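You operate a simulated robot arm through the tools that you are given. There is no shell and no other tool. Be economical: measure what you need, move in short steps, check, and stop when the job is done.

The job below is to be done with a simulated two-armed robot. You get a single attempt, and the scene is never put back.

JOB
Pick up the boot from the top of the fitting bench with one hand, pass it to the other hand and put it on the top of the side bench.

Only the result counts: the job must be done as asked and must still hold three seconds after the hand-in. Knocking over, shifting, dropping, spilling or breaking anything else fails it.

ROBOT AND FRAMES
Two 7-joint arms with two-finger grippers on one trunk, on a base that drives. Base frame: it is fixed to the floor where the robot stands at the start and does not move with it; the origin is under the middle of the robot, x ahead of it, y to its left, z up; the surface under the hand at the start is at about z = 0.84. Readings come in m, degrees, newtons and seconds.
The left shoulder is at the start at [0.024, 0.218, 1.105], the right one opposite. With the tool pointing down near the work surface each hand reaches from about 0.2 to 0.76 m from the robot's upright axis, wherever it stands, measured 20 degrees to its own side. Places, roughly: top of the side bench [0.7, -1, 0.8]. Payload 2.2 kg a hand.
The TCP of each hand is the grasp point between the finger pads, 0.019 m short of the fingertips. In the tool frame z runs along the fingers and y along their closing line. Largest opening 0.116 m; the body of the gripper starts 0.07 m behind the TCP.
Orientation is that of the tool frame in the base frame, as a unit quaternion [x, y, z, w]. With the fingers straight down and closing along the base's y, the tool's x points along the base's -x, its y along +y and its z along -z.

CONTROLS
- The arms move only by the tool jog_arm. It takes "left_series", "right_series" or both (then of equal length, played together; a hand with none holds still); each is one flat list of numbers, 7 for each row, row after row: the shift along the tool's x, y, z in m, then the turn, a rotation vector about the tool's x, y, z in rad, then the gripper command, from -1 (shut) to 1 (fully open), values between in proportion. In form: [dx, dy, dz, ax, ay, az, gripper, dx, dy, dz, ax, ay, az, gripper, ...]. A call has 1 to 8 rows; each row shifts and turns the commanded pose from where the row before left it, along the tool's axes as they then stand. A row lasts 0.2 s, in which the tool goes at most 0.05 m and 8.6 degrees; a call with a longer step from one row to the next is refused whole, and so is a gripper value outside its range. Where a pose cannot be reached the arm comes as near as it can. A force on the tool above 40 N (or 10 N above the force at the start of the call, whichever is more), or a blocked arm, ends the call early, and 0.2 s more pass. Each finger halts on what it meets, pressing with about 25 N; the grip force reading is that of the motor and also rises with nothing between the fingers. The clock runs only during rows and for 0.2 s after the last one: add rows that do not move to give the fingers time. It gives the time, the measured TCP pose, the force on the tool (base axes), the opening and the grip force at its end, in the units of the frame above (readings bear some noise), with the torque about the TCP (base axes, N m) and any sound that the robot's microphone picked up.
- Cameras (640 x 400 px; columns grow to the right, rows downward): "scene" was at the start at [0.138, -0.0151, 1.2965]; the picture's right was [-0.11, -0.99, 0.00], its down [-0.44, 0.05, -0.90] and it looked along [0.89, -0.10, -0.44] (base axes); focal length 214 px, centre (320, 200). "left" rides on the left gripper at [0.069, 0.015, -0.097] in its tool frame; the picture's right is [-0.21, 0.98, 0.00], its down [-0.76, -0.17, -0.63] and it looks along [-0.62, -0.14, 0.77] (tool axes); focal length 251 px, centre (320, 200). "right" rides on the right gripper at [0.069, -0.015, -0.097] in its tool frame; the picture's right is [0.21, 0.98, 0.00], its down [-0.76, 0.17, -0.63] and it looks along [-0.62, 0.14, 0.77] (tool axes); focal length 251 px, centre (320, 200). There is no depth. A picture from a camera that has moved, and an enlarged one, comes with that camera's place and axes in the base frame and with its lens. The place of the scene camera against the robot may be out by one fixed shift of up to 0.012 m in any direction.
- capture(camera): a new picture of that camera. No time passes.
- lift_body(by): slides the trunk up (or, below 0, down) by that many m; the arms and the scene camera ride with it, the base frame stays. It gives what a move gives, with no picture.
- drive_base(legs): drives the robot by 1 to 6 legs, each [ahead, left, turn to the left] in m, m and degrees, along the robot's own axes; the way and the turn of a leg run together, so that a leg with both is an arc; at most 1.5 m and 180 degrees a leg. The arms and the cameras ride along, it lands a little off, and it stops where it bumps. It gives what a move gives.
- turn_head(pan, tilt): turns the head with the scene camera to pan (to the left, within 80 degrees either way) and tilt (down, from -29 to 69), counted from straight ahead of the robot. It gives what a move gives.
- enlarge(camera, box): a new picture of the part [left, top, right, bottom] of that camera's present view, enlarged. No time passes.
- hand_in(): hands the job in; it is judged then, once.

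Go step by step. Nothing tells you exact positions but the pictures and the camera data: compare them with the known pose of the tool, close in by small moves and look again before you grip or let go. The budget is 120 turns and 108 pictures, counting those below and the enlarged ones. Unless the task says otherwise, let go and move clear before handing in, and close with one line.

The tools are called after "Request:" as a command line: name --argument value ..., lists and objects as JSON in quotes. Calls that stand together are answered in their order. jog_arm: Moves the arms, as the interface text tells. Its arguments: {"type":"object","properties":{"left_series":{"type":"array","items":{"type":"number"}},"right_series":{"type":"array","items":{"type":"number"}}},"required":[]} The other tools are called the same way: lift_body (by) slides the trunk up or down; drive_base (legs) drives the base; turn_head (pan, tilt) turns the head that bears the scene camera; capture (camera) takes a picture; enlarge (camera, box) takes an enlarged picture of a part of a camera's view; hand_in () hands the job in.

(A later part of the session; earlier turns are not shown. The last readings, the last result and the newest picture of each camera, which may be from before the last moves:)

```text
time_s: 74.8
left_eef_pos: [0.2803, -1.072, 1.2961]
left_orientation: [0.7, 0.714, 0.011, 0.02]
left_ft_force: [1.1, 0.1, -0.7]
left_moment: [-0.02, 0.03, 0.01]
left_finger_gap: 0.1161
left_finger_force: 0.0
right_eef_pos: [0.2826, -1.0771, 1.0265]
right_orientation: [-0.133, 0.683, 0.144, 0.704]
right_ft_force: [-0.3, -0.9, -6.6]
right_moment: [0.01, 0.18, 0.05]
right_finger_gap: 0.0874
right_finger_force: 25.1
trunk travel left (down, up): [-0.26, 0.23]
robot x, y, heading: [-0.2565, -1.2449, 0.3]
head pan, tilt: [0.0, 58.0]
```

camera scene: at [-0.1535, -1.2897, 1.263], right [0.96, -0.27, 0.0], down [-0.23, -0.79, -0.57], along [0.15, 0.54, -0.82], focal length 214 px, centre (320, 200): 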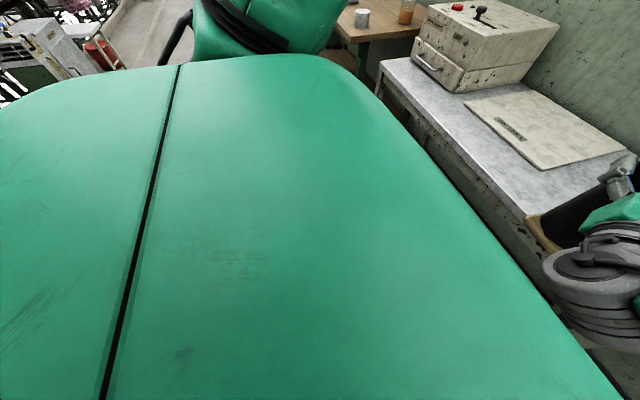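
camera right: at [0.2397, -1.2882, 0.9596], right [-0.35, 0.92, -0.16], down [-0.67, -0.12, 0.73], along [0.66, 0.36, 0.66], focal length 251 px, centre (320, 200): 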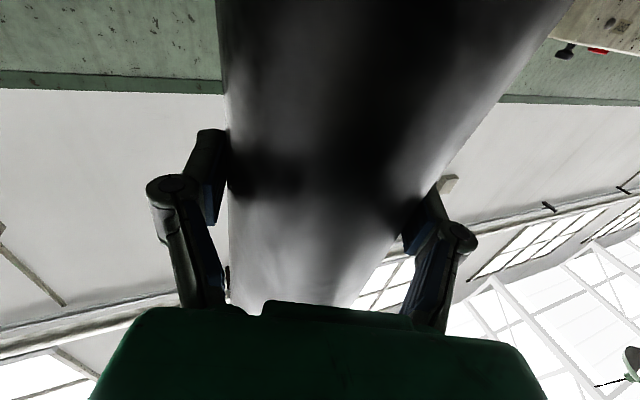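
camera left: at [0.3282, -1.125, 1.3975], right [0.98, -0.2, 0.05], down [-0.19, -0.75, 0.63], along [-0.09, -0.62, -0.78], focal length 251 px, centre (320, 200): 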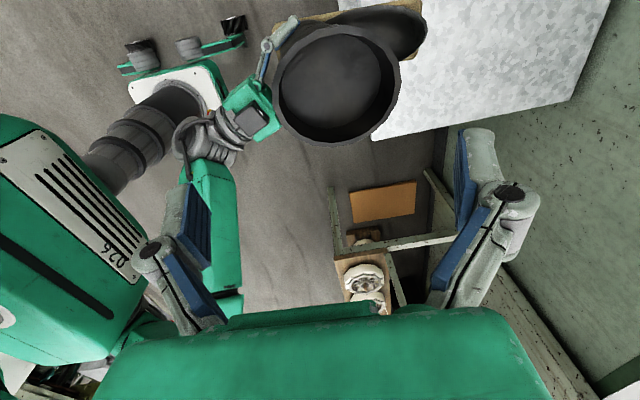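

The rocking is self-sustaining and not tied to one spot. I try several zero-length drive legs to let the base controller settle, and sample.

Request:
drive_base --legs '[[0, 0, 0], [0, 0, 0], [0, 0, 0]]'

Request:
drive_base --legs '[[-0.05, 0, 0]]'

Request:
turn_head --pan 0 --tilt 55

Request:
turn_head --pan 0 --tilt 53

Request:
capture --camera "scene"

Request:
turn_head --pan 0 --tilt 51

Request:
capture --camera "scene"

```text
time_s: 76.2
left_eef_pos: [0.2803, -1.144, 1.3043]
left_orientation: [0.701, 0.713, 0.03, 0.005]
left_ft_force: [0.5, -2.6, -1.1]
left_moment: [0.22, 0.04, -0.04]
left_finger_gap: 0.1162
left_finger_force: 0.0
right_eef_pos: [0.2852, -1.1345, 1.0354]
right_orientation: [-0.117, 0.678, 0.158, 0.708]
right_ft_force: [1.1, -2.0, -7.2]
right_moment: [-0.06, 0.22, 0.03]
right_finger_gap: 0.0872
right_finger_force: 24.8
trunk travel left (down, up): [-0.26, 0.23]
robot x, y, heading: [-0.2504, -1.261, 0.5]
head pan, tilt: [0.0, 58.0]
```

```text
time_s: 77.1
left_eef_pos: [0.2269, -1.11, 1.3036]
left_orientation: [0.701, 0.713, 0.021, 0.017]
left_ft_force: [-0.1, 0.3, 0.0]
left_moment: [0.0, -0.06, -0.02]
left_finger_gap: 0.116
left_finger_force: 0.1
right_eef_pos: [0.2321, -1.1089, 1.0326]
right_orientation: [-0.128, 0.68, 0.15, 0.706]
right_ft_force: [-0.6, -0.3, -5.9]
right_moment: [-0.02, 0.3, 0.04]
right_finger_gap: 0.0872
right_finger_force: 25.5
trunk travel left (down, up): [-0.26, 0.23]
robot x, y, heading: [-0.3028, -1.2611, 0.6]
head pan, tilt: [0.0, 58.0]
```

```text
time_s: 77.7
left_eef_pos: [0.2189, -1.1371, 1.3083]
left_orientation: [0.704, 0.71, 0.028, 0.015]
left_ft_force: [0.0, -2.3, -1.3]
left_moment: [0.25, -0.02, -0.01]
left_finger_gap: 0.1162
left_finger_force: 0.1
right_eef_pos: [0.226, -1.132, 1.0399]
right_orientation: [-0.124, 0.677, 0.151, 0.71]
right_ft_force: [1.6, -1.7, -6.0]
right_moment: [-0.17, 0.18, 0.04]
right_finger_gap: 0.0875
right_finger_force: 25.4
trunk travel left (down, up): [-0.26, 0.23]
robot x, y, heading: [-0.302, -1.2721, 0.2]
head pan, tilt: [0.0, 55.0]
```

```text
time_s: 78.3
left_eef_pos: [0.2181, -1.0692, 1.3016]
left_orientation: [0.701, 0.713, 0.013, 0.028]
left_ft_force: [-0.5, 0.6, 0.4]
left_moment: [-0.05, 0.0, 0.02]
left_finger_gap: 0.1159
left_finger_force: 0.0
right_eef_pos: [0.2228, -1.0745, 1.0294]
right_orientation: [-0.141, 0.681, 0.14, 0.705]
right_ft_force: [-0.5, 1.1, -5.3]
right_moment: [0.01, 0.27, 0.01]
right_finger_gap: 0.0874
right_finger_force: 25.0
trunk travel left (down, up): [-0.26, 0.23]
robot x, y, heading: [-0.3036, -1.2604, 0.5]
head pan, tilt: [0.0, 53.0]
```

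```text
54 pictures are left
camera scene: at [-0.181, -1.2316, 1.2653], right [0.01, -1.0, 0.03], down [-0.8, -0.03, -0.6], along [0.6, -0.01, -0.8], focal length 214 px, centre (320, 200)
```

scene: 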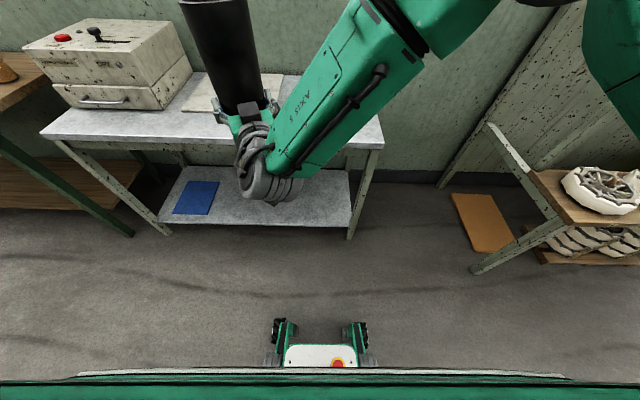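

```text
time_s: 78.9
left_eef_pos: [0.2193, -1.0444, 1.2988]
left_orientation: [0.698, 0.715, 0.006, 0.035]
left_ft_force: [-0.6, 2.2, 0.5]
left_moment: [-0.18, 0.0, -0.01]
left_finger_gap: 0.1158
left_finger_force: 0.0
right_eef_pos: [0.2298, -1.0625, 1.0328]
right_orientation: [-0.137, 0.682, 0.136, 0.706]
right_ft_force: [-1.0, 1.8, -6.4]
right_moment: [0.09, 0.21, -0.05]
right_finger_gap: 0.087
right_finger_force: 24.5
trunk travel left (down, up): [-0.26, 0.23]
robot x, y, heading: [-0.3069, -1.2558, 0.5]
head pan, tilt: [0.0, 51.0]
```

```text
53 pictures are left
camera scene: at [-0.1787, -1.2391, 1.2686], right [0.01, -1.0, 0.02], down [-0.78, -0.02, -0.63], along [0.63, -0.01, -0.78], focal length 214 px, centre (320, 200)
```

scene: 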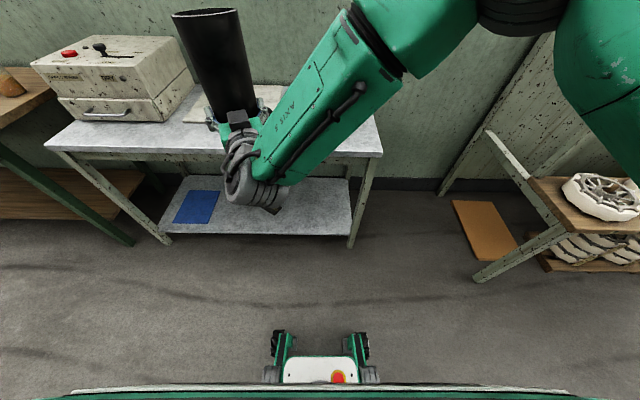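

The floor is clear and the wheelbase is narrow. With the left arm reaching inward, the weight sits to the right. I move the left hand back out to the left for balance, then sample.

Request:
jog_arm --left_series '[0.03, 0, 0, 0, 0, 0, 1, 0.03, 0, 0, 0, 0, 0, 1, 0.03, 0, 0, 0, 0, 0, 1, 0.03, 0, 0, 0, 0, 0, 1, 0.03, 0, 0, 0, 0, 0, 1, 0.03, 0, 0, 0, 0, 0, 1, 0.03, 0, 0, 0, 0, 0, 1, 0.03, 0, 0, 0, 0, 0, 1]'

Request:
turn_head --pan 0 --tilt 48

Request:
turn_head --pan 0 --tilt 45

Request:
turn_head --pan 0 --tilt 42

Request:
turn_head --pan 0 --tilt 45

```text
time_s: 80.9
left_eef_pos: [0.2108, -0.842, 1.3053]
left_orientation: [0.7, 0.714, 0.018, 0.025]
left_ft_force: [-0.3, -0.9, -0.4]
left_moment: [0.08, -0.02, 0.01]
left_finger_gap: 0.1161
left_finger_force: 0.1
right_eef_pos: [0.2189, -1.0868, 1.0328]
right_orientation: [-0.135, 0.68, 0.145, 0.706]
right_ft_force: [-0.2, -0.8, -6.0]
right_moment: [-0.03, 0.3, 0.02]
right_finger_gap: 0.0872
right_finger_force: 25.1
trunk travel left (down, up): [-0.26, 0.23]
robot x, y, heading: [-0.2988, -1.2537, 0.5]
head pan, tilt: [0.0, 51.0]
stopped in row 8 (left hand): the arm was blocked; the commanded pose is now the measured one
```

```text
time_s: 81.6
left_eef_pos: [0.2102, -0.8031, 1.2922]
left_orientation: [0.698, 0.715, 0.008, 0.033]
left_ft_force: [-0.1, 2.4, -1.6]
left_moment: [-0.18, -0.04, 0.02]
left_finger_gap: 0.1161
left_finger_force: 0.1
right_eef_pos: [0.2199, -1.054, 1.0273]
right_orientation: [-0.145, 0.681, 0.139, 0.704]
right_ft_force: [-0.9, 2.1, -5.6]
right_moment: [0.09, 0.23, -0.07]
right_finger_gap: 0.0873
right_finger_force: 25.0
trunk travel left (down, up): [-0.26, 0.23]
robot x, y, heading: [-0.3018, -1.2489, 0.5]
head pan, tilt: [0.0, 48.0]
```

```text
time_s: 82.2
left_eef_pos: [0.2107, -0.842, 1.3024]
left_orientation: [0.699, 0.715, 0.017, 0.024]
left_ft_force: [-0.2, -0.3, 0.3]
left_moment: [0.01, 0.0, 0.03]
left_finger_gap: 0.1161
left_finger_force: 0.1
right_eef_pos: [0.2269, -1.0892, 1.037]
right_orientation: [-0.127, 0.679, 0.145, 0.708]
right_ft_force: [0.8, -0.8, -4.1]
right_moment: [-0.01, 0.27, -0.02]
right_finger_gap: 0.0872
right_finger_force: 24.6
trunk travel left (down, up): [-0.26, 0.23]
robot x, y, heading: [-0.3015, -1.2561, 0.8]
head pan, tilt: [0.0, 45.0]
```

```text
time_s: 82.8
left_eef_pos: [0.2103, -0.8698, 1.3098]
left_orientation: [0.701, 0.712, 0.025, 0.018]
left_ft_force: [-0.7, -2.1, -0.2]
left_moment: [0.12, 0.03, 0.0]
left_finger_gap: 0.1162
left_finger_force: 0.1
right_eef_pos: [0.222, -1.1088, 1.0347]
right_orientation: [-0.13, 0.678, 0.149, 0.708]
right_ft_force: [2.3, -0.9, -6.7]
right_moment: [-0.07, 0.22, 0.04]
right_finger_gap: 0.0873
right_finger_force: 24.6
trunk travel left (down, up): [-0.26, 0.23]
robot x, y, heading: [-0.3013, -1.2594, 0.2]
head pan, tilt: [0.0, 42.0]
```

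```text
time_s: 83.5
left_eef_pos: [0.2105, -0.8274, 1.2991]
left_orientation: [0.699, 0.714, 0.014, 0.028]
left_ft_force: [0.1, -0.4, -0.1]
left_moment: [-0.04, 0.01, -0.01]
left_finger_gap: 0.1157
left_finger_force: 0.0
right_eef_pos: [0.2197, -1.0722, 1.03]
right_orientation: [-0.141, 0.68, 0.143, 0.706]
right_ft_force: [0.2, 0.3, -6.1]
right_moment: [0.04, 0.27, -0.02]
right_finger_gap: 0.0874
right_finger_force: 25.6
trunk travel left (down, up): [-0.26, 0.23]
robot x, y, heading: [-0.3062, -1.2529, 0.5]
head pan, tilt: [0.0, 45.0]
```

The amplitude has dropped noticeably. I move the left arm a bit further out and keep sampling.

Request:
jog_arm --left_series '[0.025, 0.01, 0, 0, 0, 0, 1, 0.025, 0.01, 0, 0, 0, 0, 1, 0.025, 0.01, 0, 0, 0, 0, 1, 0.025, 0.01, 0, 0, 0, 0, 1]'

Request:
turn_head --pan 0 --tilt 47

Request:
turn_head --pan 0 --tilt 45

Request:
turn_head --pan 0 --tilt 47

Request:
turn_head --pan 0 --tilt 45

Request:
turn_head --pan 0 --tilt 47

Request:
turn_head --pan 0 --tilt 45

```text
time_s: 84.5
left_eef_pos: [0.2504, -0.7532, 1.3111]
left_orientation: [0.701, 0.713, 0.021, 0.022]
left_ft_force: [0.0, -0.8, 0.8]
left_moment: [0.05, 0.01, -0.01]
left_finger_gap: 0.1159
left_finger_force: 0.0
right_eef_pos: [0.2233, -1.0986, 1.0348]
right_orientation: [-0.133, 0.678, 0.148, 0.708]
right_ft_force: [1.7, 0.0, -6.1]
right_moment: [-0.05, 0.21, 0.02]
right_finger_gap: 0.0871
right_finger_force: 24.7
trunk travel left (down, up): [-0.26, 0.23]
robot x, y, heading: [-0.3043, -1.2582, 0.6]
head pan, tilt: [0.0, 45.0]
```

```text
time_s: 85.1
left_eef_pos: [0.247, -0.7101, 1.295]
left_orientation: [0.697, 0.716, 0.01, 0.03]
left_ft_force: [0.5, 1.3, 0.0]
left_moment: [-0.12, -0.03, -0.03]
left_finger_gap: 0.1159
left_finger_force: 0.1
right_eef_pos: [0.2194, -1.061, 1.027]
right_orientation: [-0.146, 0.68, 0.141, 0.704]
right_ft_force: [-1.9, 1.0, -7.7]
right_moment: [0.11, 0.25, -0.01]
right_finger_gap: 0.0871
right_finger_force: 24.8
trunk travel left (down, up): [-0.26, 0.23]
robot x, y, heading: [-0.3025, -1.249, 0.6]
head pan, tilt: [0.0, 47.0]
```

```text
time_s: 85.7
left_eef_pos: [0.2472, -0.7292, 1.302]
left_orientation: [0.7, 0.714, 0.014, 0.027]
left_ft_force: [0.7, -0.4, 0.2]
left_moment: [-0.04, -0.01, -0.01]
left_finger_gap: 0.1159
left_finger_force: 0.0
right_eef_pos: [0.2252, -1.0803, 1.0344]
right_orientation: [-0.132, 0.679, 0.144, 0.707]
right_ft_force: [0.2, 0.0, -5.2]
right_moment: [0.0, 0.24, -0.01]
right_finger_gap: 0.0872
right_finger_force: 25.2
trunk travel left (down, up): [-0.26, 0.23]
robot x, y, heading: [-0.3035, -1.2497, 0.6]
head pan, tilt: [0.0, 45.0]
```

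```text
time_s: 86.3
left_eef_pos: [0.2478, -0.7598, 1.3132]
left_orientation: [0.7, 0.713, 0.023, 0.02]
left_ft_force: [-0.6, -1.0, 1.3]
left_moment: [0.11, 0.0, -0.02]
left_finger_gap: 0.1159
left_finger_force: 0.0
right_eef_pos: [0.2214, -1.1029, 1.0339]
right_orientation: [-0.131, 0.679, 0.148, 0.707]
right_ft_force: [1.5, -1.4, -6.1]
right_moment: [-0.06, 0.24, -0.01]
right_finger_gap: 0.0873
right_finger_force: 25.2
trunk travel left (down, up): [-0.26, 0.23]
robot x, y, heading: [-0.3028, -1.2551, 0.5]
head pan, tilt: [0.0, 47.0]
```

```text
time_s: 86.9
left_eef_pos: [0.2478, -0.733, 1.3041]
left_orientation: [0.699, 0.714, 0.016, 0.027]
left_ft_force: [0.1, -1.1, 0.0]
left_moment: [0.06, -0.05, 0.01]
left_finger_gap: 0.1161
left_finger_force: 0.1
right_eef_pos: [0.22, -1.0787, 1.0311]
right_orientation: [-0.138, 0.678, 0.144, 0.707]
right_ft_force: [0.1, 0.0, -5.0]
right_moment: [0.02, 0.27, -0.03]
right_finger_gap: 0.0871
right_finger_force: 24.9
trunk travel left (down, up): [-0.26, 0.23]
robot x, y, heading: [-0.3028, -1.2539, 0.7]
head pan, tilt: [0.0, 45.0]
```

```text
time_s: 87.6
left_eef_pos: [0.2468, -0.7156, 1.2964]
left_orientation: [0.699, 0.715, 0.011, 0.03]
left_ft_force: [-0.2, 1.7, -0.7]
left_moment: [-0.08, 0.01, 0.02]
left_finger_gap: 0.116
left_finger_force: 0.1
right_eef_pos: [0.222, -1.0662, 1.0305]
right_orientation: [-0.139, 0.68, 0.14, 0.706]
right_ft_force: [-0.3, 1.7, -5.5]
right_moment: [0.06, 0.29, -0.06]
right_finger_gap: 0.0872
right_finger_force: 25.2
trunk travel left (down, up): [-0.26, 0.23]
robot x, y, heading: [-0.3029, -1.2513, 0.6]
head pan, tilt: [0.0, 47.0]
```

```text
time_s: 88.2
left_eef_pos: [0.2473, -0.7459, 1.3073]
left_orientation: [0.7, 0.714, 0.019, 0.024]
left_ft_force: [0.2, -1.6, 0.0]
left_moment: [0.1, 0.03, 0.03]
left_finger_gap: 0.1162
left_finger_force: 0.0
right_eef_pos: [0.2234, -1.0933, 1.036]
right_orientation: [-0.13, 0.679, 0.147, 0.708]
right_ft_force: [0.2, -0.5, -5.1]
right_moment: [0.0, 0.26, 0.05]
right_finger_gap: 0.0876
right_finger_force: 25.4
trunk travel left (down, up): [-0.26, 0.23]
robot x, y, heading: [-0.3024, -1.2512, 0.1]
head pan, tilt: [0.0, 45.0]
```

It's decaying now. I wait longer with still rows.

Request:
jog_arm --left_series '[0, 0, 0, 0, 0, 0, 1, 0, 0, 0, 0, 0, 0, 1, 0, 0, 0, 0, 0, 0, 1, 0, 0, 0, 0, 0, 0, 1, 0, 0, 0, 0, 0, 0, 1, 0, 0, 0, 0, 0, 0, 1, 0, 0, 0, 0, 0, 0, 1, 0, 0, 0, 0, 0, 0, 1]'

Request:
jog_arm --left_series '[0, 0, 0, 0, 0, 0, 1, 0, 0, 0, 0, 0, 0, 1, 0, 0, 0, 0, 0, 0, 1, 0, 0, 0, 0, 0, 0, 1, 0, 0, 0, 0, 0, 0, 1, 0, 0, 0, 0, 0, 0, 1, 0, 0, 0, 0, 0, 0, 1, 0, 0, 0, 0, 0, 0, 1]'

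Request:
jog_arm --left_series '[0, 0, 0, 0, 0, 0, 1, 0, 0, 0, 0, 0, 0, 1, 0, 0, 0, 0, 0, 0, 1, 0, 0, 0, 0, 0, 0, 1, 0, 0, 0, 0, 0, 0, 1, 0, 0, 0, 0, 0, 0, 1, 0, 0, 0, 0, 0, 0, 1, 0, 0, 0, 0, 0, 0, 1]'

Request:
turn_head --pan 0 --tilt 47

Request:
turn_head --pan 0 --tilt 45

```text
time_s: 90.0
left_eef_pos: [0.2491, -0.7371, 1.3031]
left_orientation: [0.699, 0.714, 0.017, 0.025]
left_ft_force: [0.9, -0.6, -0.2]
left_moment: [0.02, 0.02, 0.02]
left_finger_gap: 0.1161
left_finger_force: 0.1
right_eef_pos: [0.2241, -1.0859, 1.0345]
right_orientation: [-0.133, 0.68, 0.145, 0.707]
right_ft_force: [-0.1, 0.2, -6.1]
right_moment: [0.0, 0.25, -0.01]
right_finger_gap: 0.0871
right_finger_force: 25.0
trunk travel left (down, up): [-0.26, 0.23]
robot x, y, heading: [-0.3042, -1.2514, 0.3]
head pan, tilt: [0.0, 45.0]
```

```text
time_s: 91.8
left_eef_pos: [0.2469, -0.7303, 1.3019]
left_orientation: [0.699, 0.714, 0.015, 0.027]
left_ft_force: [0.2, -0.6, -0.4]
left_moment: [0.0, 0.03, 0.01]
left_finger_gap: 0.1162
left_finger_force: 0.1
right_eef_pos: [0.223, -1.0798, 1.0332]
right_orientation: [-0.135, 0.68, 0.144, 0.706]
right_ft_force: [-0.6, -0.4, -6.1]
right_moment: [-0.01, 0.21, 0.03]
right_finger_gap: 0.087
right_finger_force: 24.4
trunk travel left (down, up): [-0.26, 0.23]
robot x, y, heading: [-0.3039, -1.2496, 0.6]
head pan, tilt: [0.0, 45.0]
```

```text
time_s: 93.6
left_eef_pos: [0.2484, -0.7283, 1.3017]
left_orientation: [0.698, 0.715, 0.014, 0.027]
left_ft_force: [0.0, 0.2, -1.2]
left_moment: [0.01, 0.01, 0.02]
left_finger_gap: 0.1161
left_finger_force: 0.0
right_eef_pos: [0.2223, -1.0773, 1.0325]
right_orientation: [-0.136, 0.68, 0.143, 0.706]
right_ft_force: [-0.4, 0.5, -5.5]
right_moment: [0.04, 0.23, 0.02]
right_finger_gap: 0.087
right_finger_force: 24.6
trunk travel left (down, up): [-0.26, 0.23]
robot x, y, heading: [-0.3029, -1.255, 0.6]
head pan, tilt: [0.0, 45.0]
```

```text
time_s: 94.2
left_eef_pos: [0.2481, -0.7405, 1.3047]
left_orientation: [0.7, 0.714, 0.018, 0.024]
left_ft_force: [-0.8, 0.4, -0.1]
left_moment: [0.0, -0.04, 0.01]
left_finger_gap: 0.1163
left_finger_force: 0.0
right_eef_pos: [0.2216, -1.087, 1.0348]
right_orientation: [-0.135, 0.679, 0.146, 0.707]
right_ft_force: [-0.1, -1.1, -5.5]
right_moment: [0.0, 0.28, 0.02]
right_finger_gap: 0.087
right_finger_force: 25.1
trunk travel left (down, up): [-0.26, 0.23]
robot x, y, heading: [-0.2988, -1.2563, 0.6]
head pan, tilt: [0.0, 47.0]
```

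```text
time_s: 94.8
left_eef_pos: [0.2485, -0.7379, 1.3055]
left_orientation: [0.699, 0.714, 0.017, 0.025]
left_ft_force: [-0.1, -0.4, 1.2]
left_moment: [-0.03, 0.0, 0.0]
left_finger_gap: 0.1161
left_finger_force: 0.0
right_eef_pos: [0.2195, -1.0833, 1.032]
right_orientation: [-0.137, 0.679, 0.145, 0.706]
right_ft_force: [0.4, 0.3, -6.0]
right_moment: [0.02, 0.27, -0.01]
right_finger_gap: 0.0874
right_finger_force: 24.7
trunk travel left (down, up): [-0.26, 0.23]
robot x, y, heading: [-0.3055, -1.2568, 0.4]
head pan, tilt: [0.0, 45.0]
```

It has settled, so keeping the left arm out steadies the robot. I level the boot slightly and push it forward a little with the right arm. Then I drive in short legs toward (0.56, -1.235).

Request:
jog_arm --right_series '[0, -0.005, 0.012, 0, 0.01, -0.0023, -1, 0, -0.005, 0.012, 0, 0.01, -0.0023, -1, 0, -0.005, 0.012, 0, 0.01, -0.0023, -1, 0, -0.005, 0.012, 0, 0.01, -0.0024, -1, 0, -0.005, 0.012, 0, 0, 0, -1, 0, 0, 0, 0, 0, 0, -1]'

Request:
drive_base --legs '[[0, -0.05, -0.5]]'

Request:
drive_base --legs '[[0, -0.05, 0]]'

Request:
turn_head --pan 0 --tilt 47

Request:
turn_head --pan 0 --tilt 45

Request:
capture --camera "scene"

```text
time_s: 96.2
left_eef_pos: [0.2476, -0.7317, 1.303]
left_orientation: [0.7, 0.714, 0.017, 0.027]
left_ft_force: [0.0, 0.2, 0.6]
left_moment: [-0.01, 0.0, 0.0]
left_finger_gap: 0.1161
left_finger_force: 0.1
right_eef_pos: [0.2862, -1.0788, 1.0326]
right_orientation: [-0.143, 0.693, 0.139, 0.693]
right_ft_force: [0.3, -0.5, -6.0]
right_moment: [-0.04, 0.24, -0.04]
right_finger_gap: 0.0869
right_finger_force: 25.2
trunk travel left (down, up): [-0.26, 0.23]
robot x, y, heading: [-0.3012, -1.2532, 0.7]
head pan, tilt: [0.0, 45.0]
```

```text
time_s: 97.2
left_eef_pos: [0.2519, -0.7546, 1.2907]
left_orientation: [0.7, 0.713, 0.008, 0.033]
left_ft_force: [0.0, 1.6, -1.0]
left_moment: [-0.17, -0.01, 0.01]
left_finger_gap: 0.1157
left_finger_force: 0.0
right_eef_pos: [0.2859, -1.1088, 1.0287]
right_orientation: [-0.148, 0.695, 0.13, 0.692]
right_ft_force: [-1.3, 1.6, -6.2]
right_moment: [0.1, 0.22, -0.06]
right_finger_gap: 0.0873
right_finger_force: 26.0
trunk travel left (down, up): [-0.26, 0.23]
robot x, y, heading: [-0.3014, -1.2982, 0.5]
head pan, tilt: [0.0, 45.0]
```

```text
time_s: 98.1
left_eef_pos: [0.2381, -0.7679, 1.2862]
left_orientation: [0.698, 0.715, 0.005, 0.046]
left_ft_force: [-1.2, 1.6, 1.1]
left_moment: [-0.11, -0.16, 0.0]
left_finger_gap: 0.1162
left_finger_force: 0.1
right_eef_pos: [0.2806, -1.1355, 1.0327]
right_orientation: [-0.149, 0.694, 0.123, 0.694]
right_ft_force: [-1.5, 1.5, -4.0]
right_moment: [0.04, 0.2, 0.01]
right_finger_gap: 0.0871
right_finger_force: 24.8
trunk travel left (down, up): [-0.26, 0.23]
robot x, y, heading: [-0.302, -1.3432, 0.1]
head pan, tilt: [0.0, 45.0]
```

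```text
time_s: 98.7
left_eef_pos: [0.2362, -0.848, 1.3204]
left_orientation: [0.701, 0.712, 0.027, 0.028]
left_ft_force: [-0.7, -1.7, 2.7]
left_moment: [0.12, 0.0, 0.01]
left_finger_gap: 0.116
left_finger_force: 0.1
right_eef_pos: [0.2811, -1.1998, 1.0463]
right_orientation: [-0.13, 0.689, 0.138, 0.699]
right_ft_force: [3.0, -2.0, -5.6]
right_moment: [-0.11, 0.29, 0.04]
right_finger_gap: 0.0871
right_finger_force: 24.6
trunk travel left (down, up): [-0.26, 0.23]
robot x, y, heading: [-0.296, -1.3563, 0.2]
head pan, tilt: [0.0, 47.0]
```

```text
time_s: 99.3
left_eef_pos: [0.2414, -0.7741, 1.2914]
left_orientation: [0.699, 0.714, 0.008, 0.042]
left_ft_force: [-0.2, 0.1, -0.7]
left_moment: [0.03, 0.01, 0.02]
left_finger_gap: 0.1158
left_finger_force: 0.0
right_eef_pos: [0.2791, -1.1375, 1.0328]
right_orientation: [-0.147, 0.694, 0.123, 0.694]
right_ft_force: [0.1, -1.5, -6.1]
right_moment: [0.02, 0.24, 0.04]
right_finger_gap: 0.087
right_finger_force: 24.7
trunk travel left (down, up): [-0.26, 0.23]
robot x, y, heading: [-0.3009, -1.3395, -0.1]
head pan, tilt: [0.0, 45.0]
```

```text
52 pictures are left
camera scene: at [-0.1707, -1.308, 1.2746], right [0.0, -1.0, 0.03], down [-0.71, -0.02, -0.7], along [0.7, -0.02, -0.71], focal length 214 px, centre (320, 200)
```

scene: 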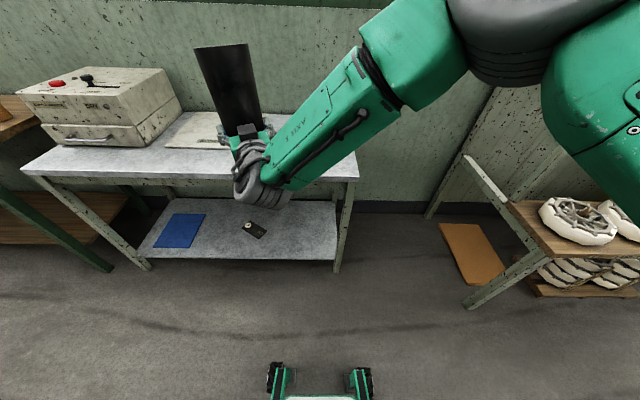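

Sideways drives excite the sway, but y≈-1.17 already clears the mat, so I won't drive sideways again. I wait for it to settle.

Request:
jog_arm --left_series '[0, 0, 0, 0, 0, 0, 1, 0, 0, 0, 0, 0, 0, 1, 0, 0, 0, 0, 0, 0, 1, 0, 0, 0, 0, 0, 0, 1, 0, 0, 0, 0, 0, 0, 1, 0, 0, 0, 0, 0, 0, 1, 0, 0, 0, 0, 0, 0, 1, 0, 0, 0, 0, 0, 0, 1]'

Request:
jog_arm --left_series '[0, 0, 0, 0, 0, 0, 1, 0, 0, 0, 0, 0, 0, 1, 0, 0, 0, 0, 0, 0, 1, 0, 0, 0, 0, 0, 0, 1, 0, 0, 0, 0, 0, 0, 1, 0, 0, 0, 0, 0, 0, 1, 0, 0, 0, 0, 0, 0, 1, 0, 0, 0, 0, 0, 0, 1]'

Request:
jog_arm --left_series '[0, 0, 0, 0, 0, 0, 1, 0, 0, 0, 0, 0, 0, 1, 0, 0, 0, 0, 0, 0, 1, 0, 0, 0, 0, 0, 0, 1, 0, 0, 0, 0, 0, 0, 1, 0, 0, 0, 0, 0, 0, 1, 0, 0, 0, 0, 0, 0, 1, 0, 0, 0, 0, 0, 0, 1]'

Request:
jog_arm --left_series '[0, 0, 0, 0, 0, 0, 1, 0, 0, 0, 0, 0, 0, 1, 0, 0, 0, 0, 0, 0, 1, 0, 0, 0, 0, 0, 0, 1, 0, 0, 0, 0, 0, 0, 1, 0, 0, 0, 0, 0, 0, 1, 0, 0, 0, 0, 0, 0, 1, 0, 0, 0, 0, 0, 0, 1]'

Request:
jog_arm --left_series '[0, 0, 0, 0, 0, 0, 1, 0, 0, 0, 0, 0, 0, 1, 0, 0, 0, 0, 0, 0, 1]'

Request:
jog_arm --left_series '[0, 0, 0, 0, 0, 0, 1, 0, 0, 0, 0, 0, 0, 1]'

```text
time_s: 101.1
left_eef_pos: [0.2389, -0.7859, 1.2986]
left_orientation: [0.697, 0.716, 0.012, 0.04]
left_ft_force: [-1.1, 0.8, 0.3]
left_moment: [-0.07, -0.02, 0.02]
left_finger_gap: 0.116
left_finger_force: 0.1
right_eef_pos: [0.2778, -1.1488, 1.038]
right_orientation: [-0.145, 0.693, 0.128, 0.695]
right_ft_force: [0.6, 0.2, -5.0]
right_moment: [-0.01, 0.29, -0.01]
right_finger_gap: 0.0871
right_finger_force: 24.8
trunk travel left (down, up): [-0.26, 0.23]
robot x, y, heading: [-0.2961, -1.3416, -0.0]
head pan, tilt: [0.0, 45.0]
```

```text
time_s: 102.9
left_eef_pos: [0.2404, -0.8059, 1.3049]
left_orientation: [0.699, 0.714, 0.015, 0.036]
left_ft_force: [-0.6, -0.7, 0.8]
left_moment: [0.1, -0.04, -0.04]
left_finger_gap: 0.1162
left_finger_force: 0.1
right_eef_pos: [0.2811, -1.1637, 1.0378]
right_orientation: [-0.141, 0.692, 0.13, 0.696]
right_ft_force: [1.3, -0.8, -6.0]
right_moment: [-0.04, 0.29, 0.02]
right_finger_gap: 0.087
right_finger_force: 24.9
trunk travel left (down, up): [-0.26, 0.23]
robot x, y, heading: [-0.2999, -1.3445, -0.0]
head pan, tilt: [0.0, 45.0]
```

```text
time_s: 104.9
left_eef_pos: [0.2387, -0.8274, 1.3136]
left_orientation: [0.701, 0.712, 0.02, 0.033]
left_ft_force: [0.1, -1.4, 0.6]
left_moment: [0.12, 0.02, -0.01]
left_finger_gap: 0.1159
left_finger_force: 0.1
right_eef_pos: [0.2799, -1.1828, 1.042]
right_orientation: [-0.137, 0.691, 0.132, 0.697]
right_ft_force: [1.1, -1.1, -5.9]
right_moment: [-0.07, 0.27, 0.03]
right_finger_gap: 0.087
right_finger_force: 24.7
trunk travel left (down, up): [-0.26, 0.23]
robot x, y, heading: [-0.2991, -1.3497, -0.1]
head pan, tilt: [0.0, 45.0]
stopped in row 8 (left hand): the arm was blocked; the commanded pose is now the measured one
```

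```text
time_s: 106.7
left_eef_pos: [0.2379, -0.81, 1.3056]
left_orientation: [0.7, 0.713, 0.015, 0.038]
left_ft_force: [-0.1, -0.2, 0.3]
left_moment: [0.01, -0.02, 0.01]
left_finger_gap: 0.1159
left_finger_force: 0.1
right_eef_pos: [0.2809, -1.1686, 1.0394]
right_orientation: [-0.141, 0.692, 0.129, 0.696]
right_ft_force: [0.5, 0.0, -4.5]
right_moment: [0.03, 0.28, 0.03]
right_finger_gap: 0.0869
right_finger_force: 25.4
trunk travel left (down, up): [-0.26, 0.23]
robot x, y, heading: [-0.2986, -1.3465, 0.0]
head pan, tilt: [0.0, 45.0]
```

```text
time_s: 107.5
left_eef_pos: [0.2388, -0.8229, 1.3091]
left_orientation: [0.701, 0.712, 0.018, 0.034]
left_ft_force: [-0.5, -1.7, -0.4]
left_moment: [0.09, -0.02, 0.02]
left_finger_gap: 0.116
left_finger_force: 0.0
right_eef_pos: [0.2804, -1.1796, 1.0405]
right_orientation: [-0.138, 0.692, 0.131, 0.697]
right_ft_force: [-0.1, -0.7, -6.0]
right_moment: [-0.01, 0.26, 0.05]
right_finger_gap: 0.0869
right_finger_force: 24.7
trunk travel left (down, up): [-0.26, 0.23]
robot x, y, heading: [-0.2998, -1.3481, 0.1]
head pan, tilt: [0.0, 45.0]
```

```text
time_s: 108.1
left_eef_pos: [0.2391, -0.8248, 1.3113]
left_orientation: [0.701, 0.712, 0.02, 0.033]
left_ft_force: [0.4, -1.2, 1.4]
left_moment: [0.07, 0.03, 0.0]
left_finger_gap: 0.1159
left_finger_force: 0.0
right_eef_pos: [0.2793, -1.1811, 1.0403]
right_orientation: [-0.138, 0.691, 0.131, 0.697]
right_ft_force: [1.3, 0.0, -6.2]
right_moment: [-0.03, 0.28, 0.01]
right_finger_gap: 0.0869
right_finger_force: 25.0
trunk travel left (down, up): [-0.26, 0.23]
robot x, y, heading: [-0.302, -1.3513, 0.0]
head pan, tilt: [0.0, 45.0]
```

The sway is down to about 1.5 cm. I drive forward in moderate legs until the boot is over the bench, then look.

Request:
drive_base --legs '[[0.1, 0, 0]]'

Request:
drive_base --legs '[[0.09, 0, 0]]'

Request:
drive_base --legs '[[0.085, 0, 0]]'

Request:
jog_arm --left_series '[0, 0, 0, 0, 0, 0, 1, 0, 0, 0, 0, 0, 0, 1, 0, 0, 0, 0, 0, 0, 1, 0, 0, 0, 0, 0, 0, 1, 0, 0, 0, 0, 0, 0, 1, 0, 0, 0, 0, 0, 0, 1, 0, 0, 0, 0, 0, 0, 1, 0, 0, 0, 0, 0, 0, 1]'

Request:
jog_arm --left_series '[0, 0, 0, 0, 0, 0, 1, 0, 0, 0, 0, 0, 0, 1, 0, 0, 0, 0, 0, 0, 1, 0, 0, 0, 0, 0, 0, 1, 0, 0, 0, 0, 0, 0, 1, 0, 0, 0, 0, 0, 0, 1, 0, 0, 0, 0, 0, 0, 1, 0, 0, 0, 0, 0, 0, 1]'

Request:
capture --camera "scene"

Request:
capture --camera "left"

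```text
time_s: 109.3
left_eef_pos: [0.337, -0.8188, 1.3081]
left_orientation: [0.7, 0.713, 0.017, 0.034]
left_ft_force: [0.0, -0.2, -0.1]
left_moment: [0.02, 0.02, -0.01]
left_finger_gap: 0.116
left_finger_force: 0.0
right_eef_pos: [0.3782, -1.1763, 1.0389]
right_orientation: [-0.138, 0.692, 0.13, 0.696]
right_ft_force: [1.0, -0.4, -5.5]
right_moment: [-0.02, 0.23, 0.02]
right_finger_gap: 0.087
right_finger_force: 24.8
trunk travel left (down, up): [-0.26, 0.23]
robot x, y, heading: [-0.2038, -1.3477, 0.3]
head pan, tilt: [0.0, 45.0]
```

```text
time_s: 110.4
left_eef_pos: [0.4265, -0.7715, 1.2897]
left_orientation: [0.699, 0.714, 0.005, 0.045]
left_ft_force: [0.1, 1.0, -1.9]
left_moment: [-0.14, 0.02, 0.0]
left_finger_gap: 0.1159
left_finger_force: 0.1
right_eef_pos: [0.4643, -1.1376, 1.0318]
right_orientation: [-0.151, 0.694, 0.12, 0.694]
right_ft_force: [-1.8, 2.8, -7.1]
right_moment: [0.13, 0.23, -0.1]
right_finger_gap: 0.0868
right_finger_force: 25.4
trunk travel left (down, up): [-0.26, 0.23]
robot x, y, heading: [-0.1105, -1.3425, -0.1]
head pan, tilt: [0.0, 45.0]
```

```text
time_s: 111.5
left_eef_pos: [0.5076, -0.802, 1.3054]
left_orientation: [0.7, 0.713, 0.015, 0.039]
left_ft_force: [1.3, 0.3, -0.3]
left_moment: [0.02, 0.06, 0.02]
left_finger_gap: 0.1161
left_finger_force: 0.0
right_eef_pos: [0.5449, -1.1612, 1.0385]
right_orientation: [-0.144, 0.691, 0.128, 0.696]
right_ft_force: [1.5, -0.5, -6.0]
right_moment: [0.02, 0.23, 0.06]
right_finger_gap: 0.0872
right_finger_force: 25.2
trunk travel left (down, up): [-0.26, 0.23]
robot x, y, heading: [-0.0239, -1.3422, -0.2]
head pan, tilt: [0.0, 45.0]
```

```text
time_s: 113.2
left_eef_pos: [0.5032, -0.8274, 1.3175]
left_orientation: [0.7, 0.713, 0.023, 0.034]
left_ft_force: [1.6, 0.3, -0.1]
left_moment: [0.01, 0.02, -0.01]
left_finger_gap: 0.1159
left_finger_force: 0.2
right_eef_pos: [0.5423, -1.1812, 1.0459]
right_orientation: [-0.137, 0.689, 0.132, 0.699]
right_ft_force: [0.1, -1.2, -5.2]
right_moment: [-0.01, 0.21, 0.02]
right_finger_gap: 0.0865
right_finger_force: 25.2
trunk travel left (down, up): [-0.26, 0.23]
robot x, y, heading: [-0.0263, -1.3497, -0.1]
head pan, tilt: [0.0, 45.0]
```

```text
time_s: 115.0
left_eef_pos: [0.503, -0.8312, 1.3207]
left_orientation: [0.702, 0.711, 0.023, 0.034]
left_ft_force: [-0.3, -0.5, 0.6]
left_moment: [0.07, 0.05, -0.03]
left_finger_gap: 0.1161
left_finger_force: 0.0
right_eef_pos: [0.5424, -1.1869, 1.045]
right_orientation: [-0.137, 0.689, 0.134, 0.699]
right_ft_force: [0.7, -0.2, -5.6]
right_moment: [-0.03, 0.25, 0.0]
right_finger_gap: 0.0867
right_finger_force: 24.8
trunk travel left (down, up): [-0.26, 0.23]
robot x, y, heading: [-0.0259, -1.3471, -0.2]
head pan, tilt: [0.0, 45.0]
```

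```text
51 pictures are left
camera scene: at [0.1022, -1.3608, 1.277], right [0.0, -1.0, 0.0], down [-0.71, 0.0, -0.7], along [0.7, 0.0, -0.71], focal length 214 px, centre (320, 200)
```

scene: 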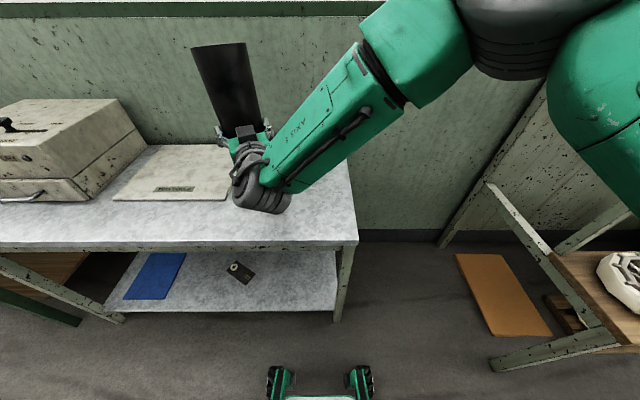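

```text
50 pictures are left
camera left: at [0.5105, -0.7605, 1.416], right [0.98, -0.2, 0.08], down [-0.21, -0.75, 0.63], along [-0.06, -0.63, -0.77], focal length 251 px, centre (320, 200)
```

left: 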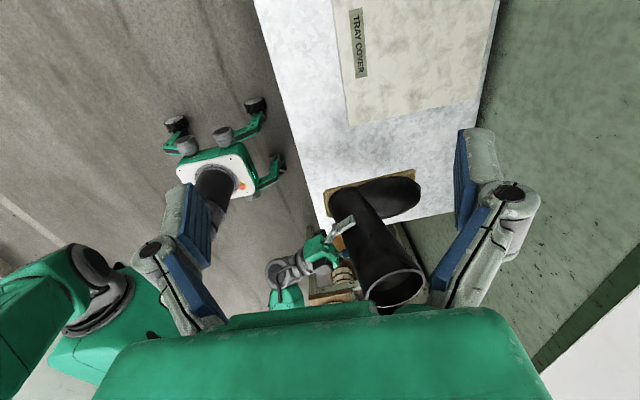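

The boot is over clear bench: the tray cover ends at y≈-1.045 and the boot's near side is at about -1.135, with the heel about 5 cm inside the front edge. I lower with the trunk in steps.

Request:
lift_body --by -0.06

Request:
jog_arm --left_series '[0, 0, 0, 0, 0, 0, 1, 0, 0, 0, 0, 0, 0, 1, 0, 0, 0, 0, 0, 0, 1, 0, 0, 0, 0, 0, 0, 1, 0, 0, 0, 0, 0, 0, 1, 0, 0, 0, 0, 0, 0, 1]'

Request:
lift_body --by -0.015

Request:
capture --camera "left"

Request:
enlarge --camera "scene" --box '[180, 40, 380, 260]'

```text
time_s: 116.0
left_eef_pos: [0.5022, -0.8271, 1.2568]
left_orientation: [0.701, 0.712, 0.023, 0.034]
left_ft_force: [0.6, -0.4, 0.3]
left_moment: [0.06, 0.0, 0.0]
left_finger_gap: 0.1157
left_finger_force: 0.0
right_eef_pos: [0.5416, -1.1815, 0.9854]
right_orientation: [-0.137, 0.689, 0.133, 0.699]
right_ft_force: [0.8, -0.2, -5.7]
right_moment: [0.0, 0.23, 0.04]
right_finger_gap: 0.0867
right_finger_force: 24.8
trunk travel left (down, up): [-0.2, 0.29]
robot x, y, heading: [-0.0256, -1.346, -0.0]
head pan, tilt: [0.0, 45.0]
```

```text
time_s: 117.5
left_eef_pos: [0.5038, -0.814, 1.2537]
left_orientation: [0.7, 0.713, 0.02, 0.035]
left_ft_force: [0.8, 0.5, -0.2]
left_moment: [0.01, -0.01, 0.04]
left_finger_gap: 0.1158
left_finger_force: 0.0
right_eef_pos: [0.5422, -1.1708, 0.9824]
right_orientation: [-0.142, 0.689, 0.13, 0.698]
right_ft_force: [0.1, -0.4, -6.2]
right_moment: [0.0, 0.27, 0.01]
right_finger_gap: 0.0867
right_finger_force: 25.2
trunk travel left (down, up): [-0.2, 0.29]
robot x, y, heading: [-0.0284, -1.3471, -0.2]
head pan, tilt: [0.0, 45.0]
```

```text
time_s: 118.1
left_eef_pos: [0.503, -0.7997, 1.2335]
left_orientation: [0.698, 0.714, 0.015, 0.04]
left_ft_force: [-0.9, 1.2, -0.4]
left_moment: [-0.08, 0.0, -0.02]
left_finger_gap: 0.1161
left_finger_force: 0.0
right_eef_pos: [0.541, -1.1596, 0.9666]
right_orientation: [-0.143, 0.69, 0.129, 0.697]
right_ft_force: [-1.6, 1.3, -5.7]
right_moment: [0.05, 0.26, -0.04]
right_finger_gap: 0.0868
right_finger_force: 24.7
trunk travel left (down, up): [-0.185, 0.305]
robot x, y, heading: [-0.0242, -1.343, 0.1]
head pan, tilt: [0.0, 45.0]
```

```text
49 pictures are left
camera left: at [0.5094, -0.7265, 1.3275], right [0.98, -0.19, 0.08], down [-0.2, -0.74, 0.64], along [-0.06, -0.65, -0.76], focal length 251 px, centre (320, 200)
```

left: 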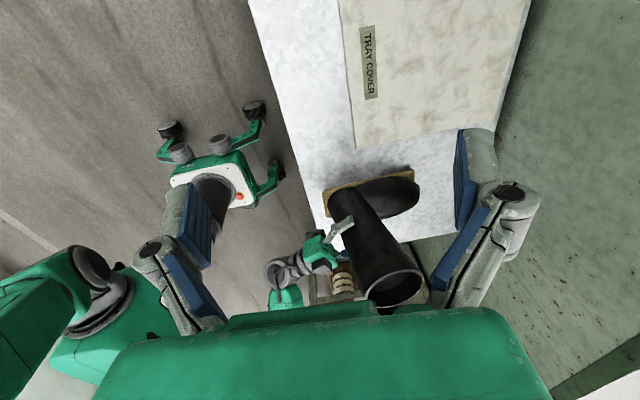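

```text
1.82 times, centred on (280, 150) of scene
camera zoom: at [0.1022, -1.3369, 1.2018], right [0.0, -1.0, 0.01], down [-0.71, -0.01, -0.7], along [0.7, -0.01, -0.71], focal length 390 px, centre (393, 291)
```

zoom: 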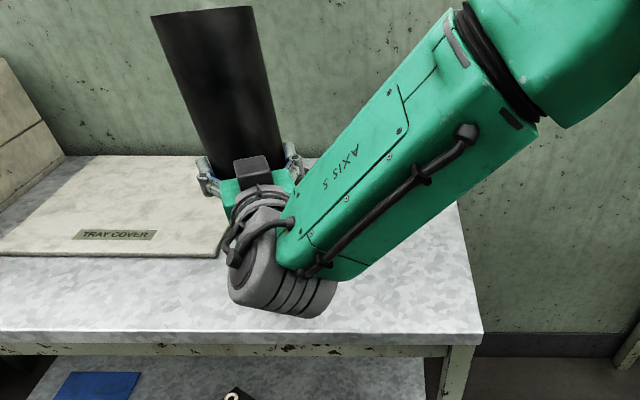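

The sole should be about 1.5 cm above the bench. I lower in smaller steps and watch for contact.

Request:
lift_body --by -0.008

Request:
lift_body --by -0.006

Request:
lift_body --by -0.005

```text
time_s: 118.7
left_eef_pos: [0.5018, -0.8164, 1.2313]
left_orientation: [0.7, 0.713, 0.02, 0.037]
left_ft_force: [0.3, 0.0, 0.8]
left_moment: [-0.01, 0.01, -0.01]
left_finger_gap: 0.116
left_finger_force: 0.1
right_eef_pos: [0.5419, -1.1748, 0.962]
right_orientation: [-0.139, 0.689, 0.128, 0.7]
right_ft_force: [-0.7, -4.2, 0.7]
right_moment: [-0.65, -0.77, -0.77]
right_finger_gap: 0.0867
right_finger_force: 25.1
trunk travel left (down, up): [-0.177, 0.313]
robot x, y, heading: [-0.0294, -1.3463, -0.1]
head pan, tilt: [0.0, 45.0]
```

```text
time_s: 119.2
left_eef_pos: [0.5023, -0.8158, 1.2247]
left_orientation: [0.7, 0.713, 0.019, 0.036]
left_ft_force: [-0.2, -0.5, 0.2]
left_moment: [0.02, 0.02, -0.01]
left_finger_gap: 0.1162
left_finger_force: 0.1
right_eef_pos: [0.5413, -1.1709, 0.9527]
right_orientation: [-0.141, 0.69, 0.132, 0.697]
right_ft_force: [-0.8, 2.3, -1.0]
right_moment: [0.52, -0.23, 0.49]
right_finger_gap: 0.0869
right_finger_force: 24.9
trunk travel left (down, up): [-0.171, 0.319]
robot x, y, heading: [-0.0273, -1.3464, -0.3]
head pan, tilt: [0.0, 45.0]
```

```text
time_s: 119.7
left_eef_pos: [0.5028, -0.8126, 1.2185]
left_orientation: [0.7, 0.713, 0.02, 0.036]
left_ft_force: [0.6, 0.1, 0.2]
left_moment: [-0.05, 0.03, 0.02]
left_finger_gap: 0.1161
left_finger_force: 0.1
right_eef_pos: [0.5411, -1.1687, 0.9485]
right_orientation: [-0.141, 0.689, 0.129, 0.699]
right_ft_force: [-7.7, -3.7, 4.7]
right_moment: [-0.43, -0.55, -0.7]
right_finger_gap: 0.0867
right_finger_force: 24.9
trunk travel left (down, up): [-0.166, 0.324]
robot x, y, heading: [-0.0264, -1.3458, -0.1]
head pan, tilt: [0.0, 45.0]
```

The boot now rests on the bench: its weight is carried and the sway is damped by the contact. I look and let it settle before releasing.

Request:
jog_arm --left_series '[0, 0, 0, 0, 0, 0, 1, 0, 0, 0, 0, 0, 0, 1, 0, 0, 0, 0, 0, 0, 1, 0, 0, 0, 0, 0, 0, 1, 0, 0, 0, 0, 0, 0, 1, 0, 0, 0, 0, 0, 0, 1, 0, 0, 0, 0, 0, 0, 1, 0, 0, 0, 0, 0, 0, 1]'

Request:
jog_arm --left_series '[0, 0, 0, 0, 0, 0, 1, 0, 0, 0, 0, 0, 0, 1, 0, 0, 0, 0, 0, 0, 1, 0, 0, 0, 0, 0, 0, 1]'

Request:
capture --camera "left"

Request:
enlarge --camera "left" --box '[270, 120, 470, 320]'

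```text
time_s: 121.5
left_eef_pos: [0.502, -0.8132, 1.2195]
left_orientation: [0.7, 0.713, 0.018, 0.037]
left_ft_force: [0.2, 1.0, -0.3]
left_moment: [-0.02, -0.03, -0.03]
left_finger_gap: 0.116
left_finger_force: 0.1
right_eef_pos: [0.5416, -1.1707, 0.9472]
right_orientation: [-0.141, 0.69, 0.131, 0.698]
right_ft_force: [-1.8, 0.4, -3.9]
right_moment: [0.11, 0.16, 0.04]
right_finger_gap: 0.0867
right_finger_force: 24.8
trunk travel left (down, up): [-0.166, 0.324]
robot x, y, heading: [-0.0253, -1.3473, -0.2]
head pan, tilt: [0.0, 45.0]
```

```text
time_s: 122.5
left_eef_pos: [0.5026, -0.8119, 1.2183]
left_orientation: [0.7, 0.713, 0.019, 0.036]
left_ft_force: [-0.2, 0.3, -0.2]
left_moment: [-0.05, 0.01, 0.02]
left_finger_gap: 0.116
left_finger_force: 0.0
right_eef_pos: [0.5413, -1.1703, 0.9482]
right_orientation: [-0.141, 0.69, 0.131, 0.698]
right_ft_force: [-0.8, 0.6, -6.1]
right_moment: [0.07, 0.2, 0.04]
right_finger_gap: 0.0869
right_finger_force: 25.3
trunk travel left (down, up): [-0.166, 0.324]
robot x, y, heading: [-0.0239, -1.345, -0.5]
head pan, tilt: [0.0, 45.0]
```

```text
47 pictures are left
camera left: at [0.51, -0.7405, 1.314], right [0.98, -0.2, 0.08], down [-0.2, -0.74, 0.64], along [-0.06, -0.64, -0.77], focal length 251 px, centre (320, 200)
```

left: 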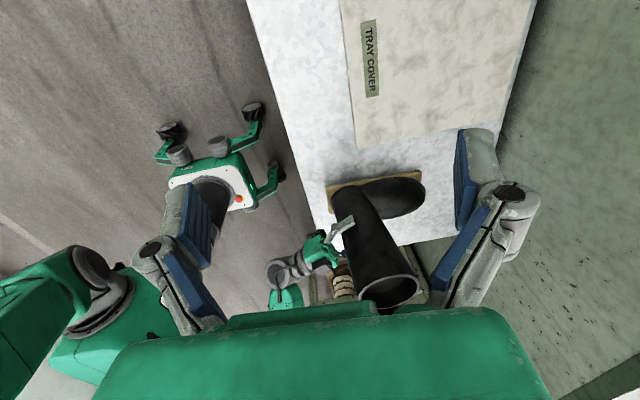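

```text
2.00 times, centred on (370, 220) of left
camera zoom: at [0.51, -0.7405, 1.314], right [0.98, -0.2, 0.08], down [-0.2, -0.74, 0.64], along [-0.06, -0.64, -0.77], focal length 503 px, centre (220, 160)
```

zoom: 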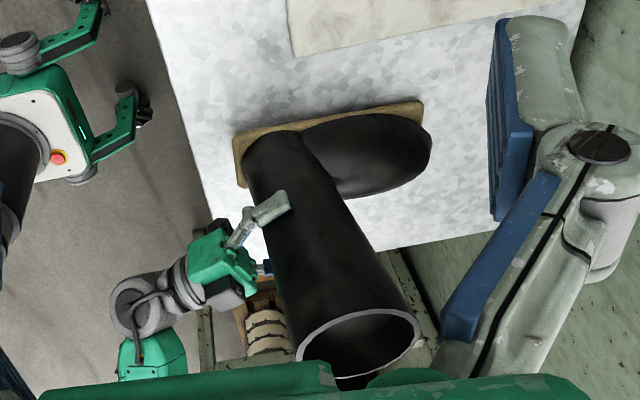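

The weight has come back onto the hand, so the sole must be just barely touching. I lower a few millimetres more and re-check after settling.

Request:
lift_body --by -0.006

Request:
jog_arm --left_series '[0, 0, 0, 0, 0, 0, 1, 0, 0, 0, 0, 0, 0, 1, 0, 0, 0, 0, 0, 0, 1, 0, 0, 0, 0, 0, 0, 1]'

Request:
lift_body --by -0.004

Request:
jog_arm --left_series '[0, 0, 0, 0, 0, 0, 1, 0, 0, 0, 0, 0, 0, 1, 0, 0, 0, 0, 0, 0, 1]'

Request:
enlarge --camera "left" --box '[270, 120, 470, 320]'

```text
time_s: 123.1
left_eef_pos: [0.5005, -0.8152, 1.2148]
left_orientation: [0.699, 0.714, 0.021, 0.037]
left_ft_force: [0.0, 0.4, 0.2]
left_moment: [-0.02, -0.01, 0.01]
left_finger_gap: 0.1159
left_finger_force: 0.1
right_eef_pos: [0.5385, -1.1715, 0.9451]
right_orientation: [-0.141, 0.687, 0.132, 0.7]
right_ft_force: [-10.7, -2.1, 8.1]
right_moment: [-0.15, -0.78, -0.32]
right_finger_gap: 0.0868
right_finger_force: 25.2
trunk travel left (down, up): [-0.16, 0.33]
robot x, y, heading: [-0.0262, -1.3425, -0.2]
head pan, tilt: [0.0, 45.0]
```

```text
time_s: 124.1
left_eef_pos: [0.5034, -0.814, 1.2127]
left_orientation: [0.7, 0.713, 0.019, 0.037]
left_ft_force: [-0.6, 1.1, 0.1]
left_moment: [-0.04, -0.01, 0.01]
left_finger_gap: 0.1159
left_finger_force: 0.1
right_eef_pos: [0.5411, -1.1697, 0.942]
right_orientation: [-0.141, 0.69, 0.131, 0.698]
right_ft_force: [-2.3, -2.5, -3.4]
right_moment: [-0.09, -0.06, -0.21]
right_finger_gap: 0.0867
right_finger_force: 25.0
trunk travel left (down, up): [-0.16, 0.33]
robot x, y, heading: [-0.0227, -1.3475, -0.1]
head pan, tilt: [0.0, 45.0]
```

```text
time_s: 124.6
left_eef_pos: [0.5012, -0.8137, 1.2099]
left_orientation: [0.7, 0.713, 0.02, 0.036]
left_ft_force: [-0.3, 0.1, -0.7]
left_moment: [-0.04, 0.05, 0.01]
left_finger_gap: 0.1163
left_finger_force: 0.1
right_eef_pos: [0.54, -1.1707, 0.9404]
right_orientation: [-0.141, 0.688, 0.13, 0.7]
right_ft_force: [-5.9, -1.5, 3.5]
right_moment: [-0.06, -0.66, -0.23]
right_finger_gap: 0.087
right_finger_force: 25.1
trunk travel left (down, up): [-0.156, 0.334]
robot x, y, heading: [-0.0268, -1.3449, -0.2]
head pan, tilt: [0.0, 45.0]
```

```text
time_s: 125.4
left_eef_pos: [0.5011, -0.8137, 1.2084]
left_orientation: [0.7, 0.713, 0.02, 0.038]
left_ft_force: [0.3, -0.3, -0.1]
left_moment: [0.0, -0.02, 0.01]
left_finger_gap: 0.1164
left_finger_force: 0.1
right_eef_pos: [0.5402, -1.1708, 0.9393]
right_orientation: [-0.141, 0.689, 0.13, 0.699]
right_ft_force: [-7.4, -2.1, 4.7]
right_moment: [-0.07, -0.63, -0.3]
right_finger_gap: 0.0866
right_finger_force: 24.8
trunk travel left (down, up): [-0.156, 0.334]
robot x, y, heading: [-0.0265, -1.3467, -0.1]
head pan, tilt: [0.0, 45.0]
```

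```text
2.00 times, centred on (370, 220) of left
camera zoom: at [0.5082, -0.7411, 1.3048], right [0.98, -0.2, 0.08], down [-0.2, -0.74, 0.64], along [-0.06, -0.64, -0.77], focal length 503 px, centre (220, 160)
```

zoom: 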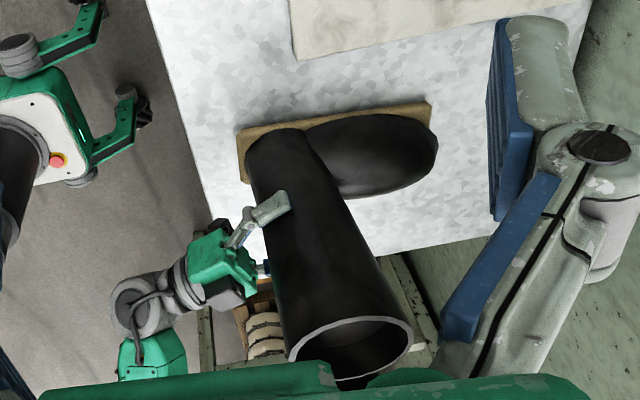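

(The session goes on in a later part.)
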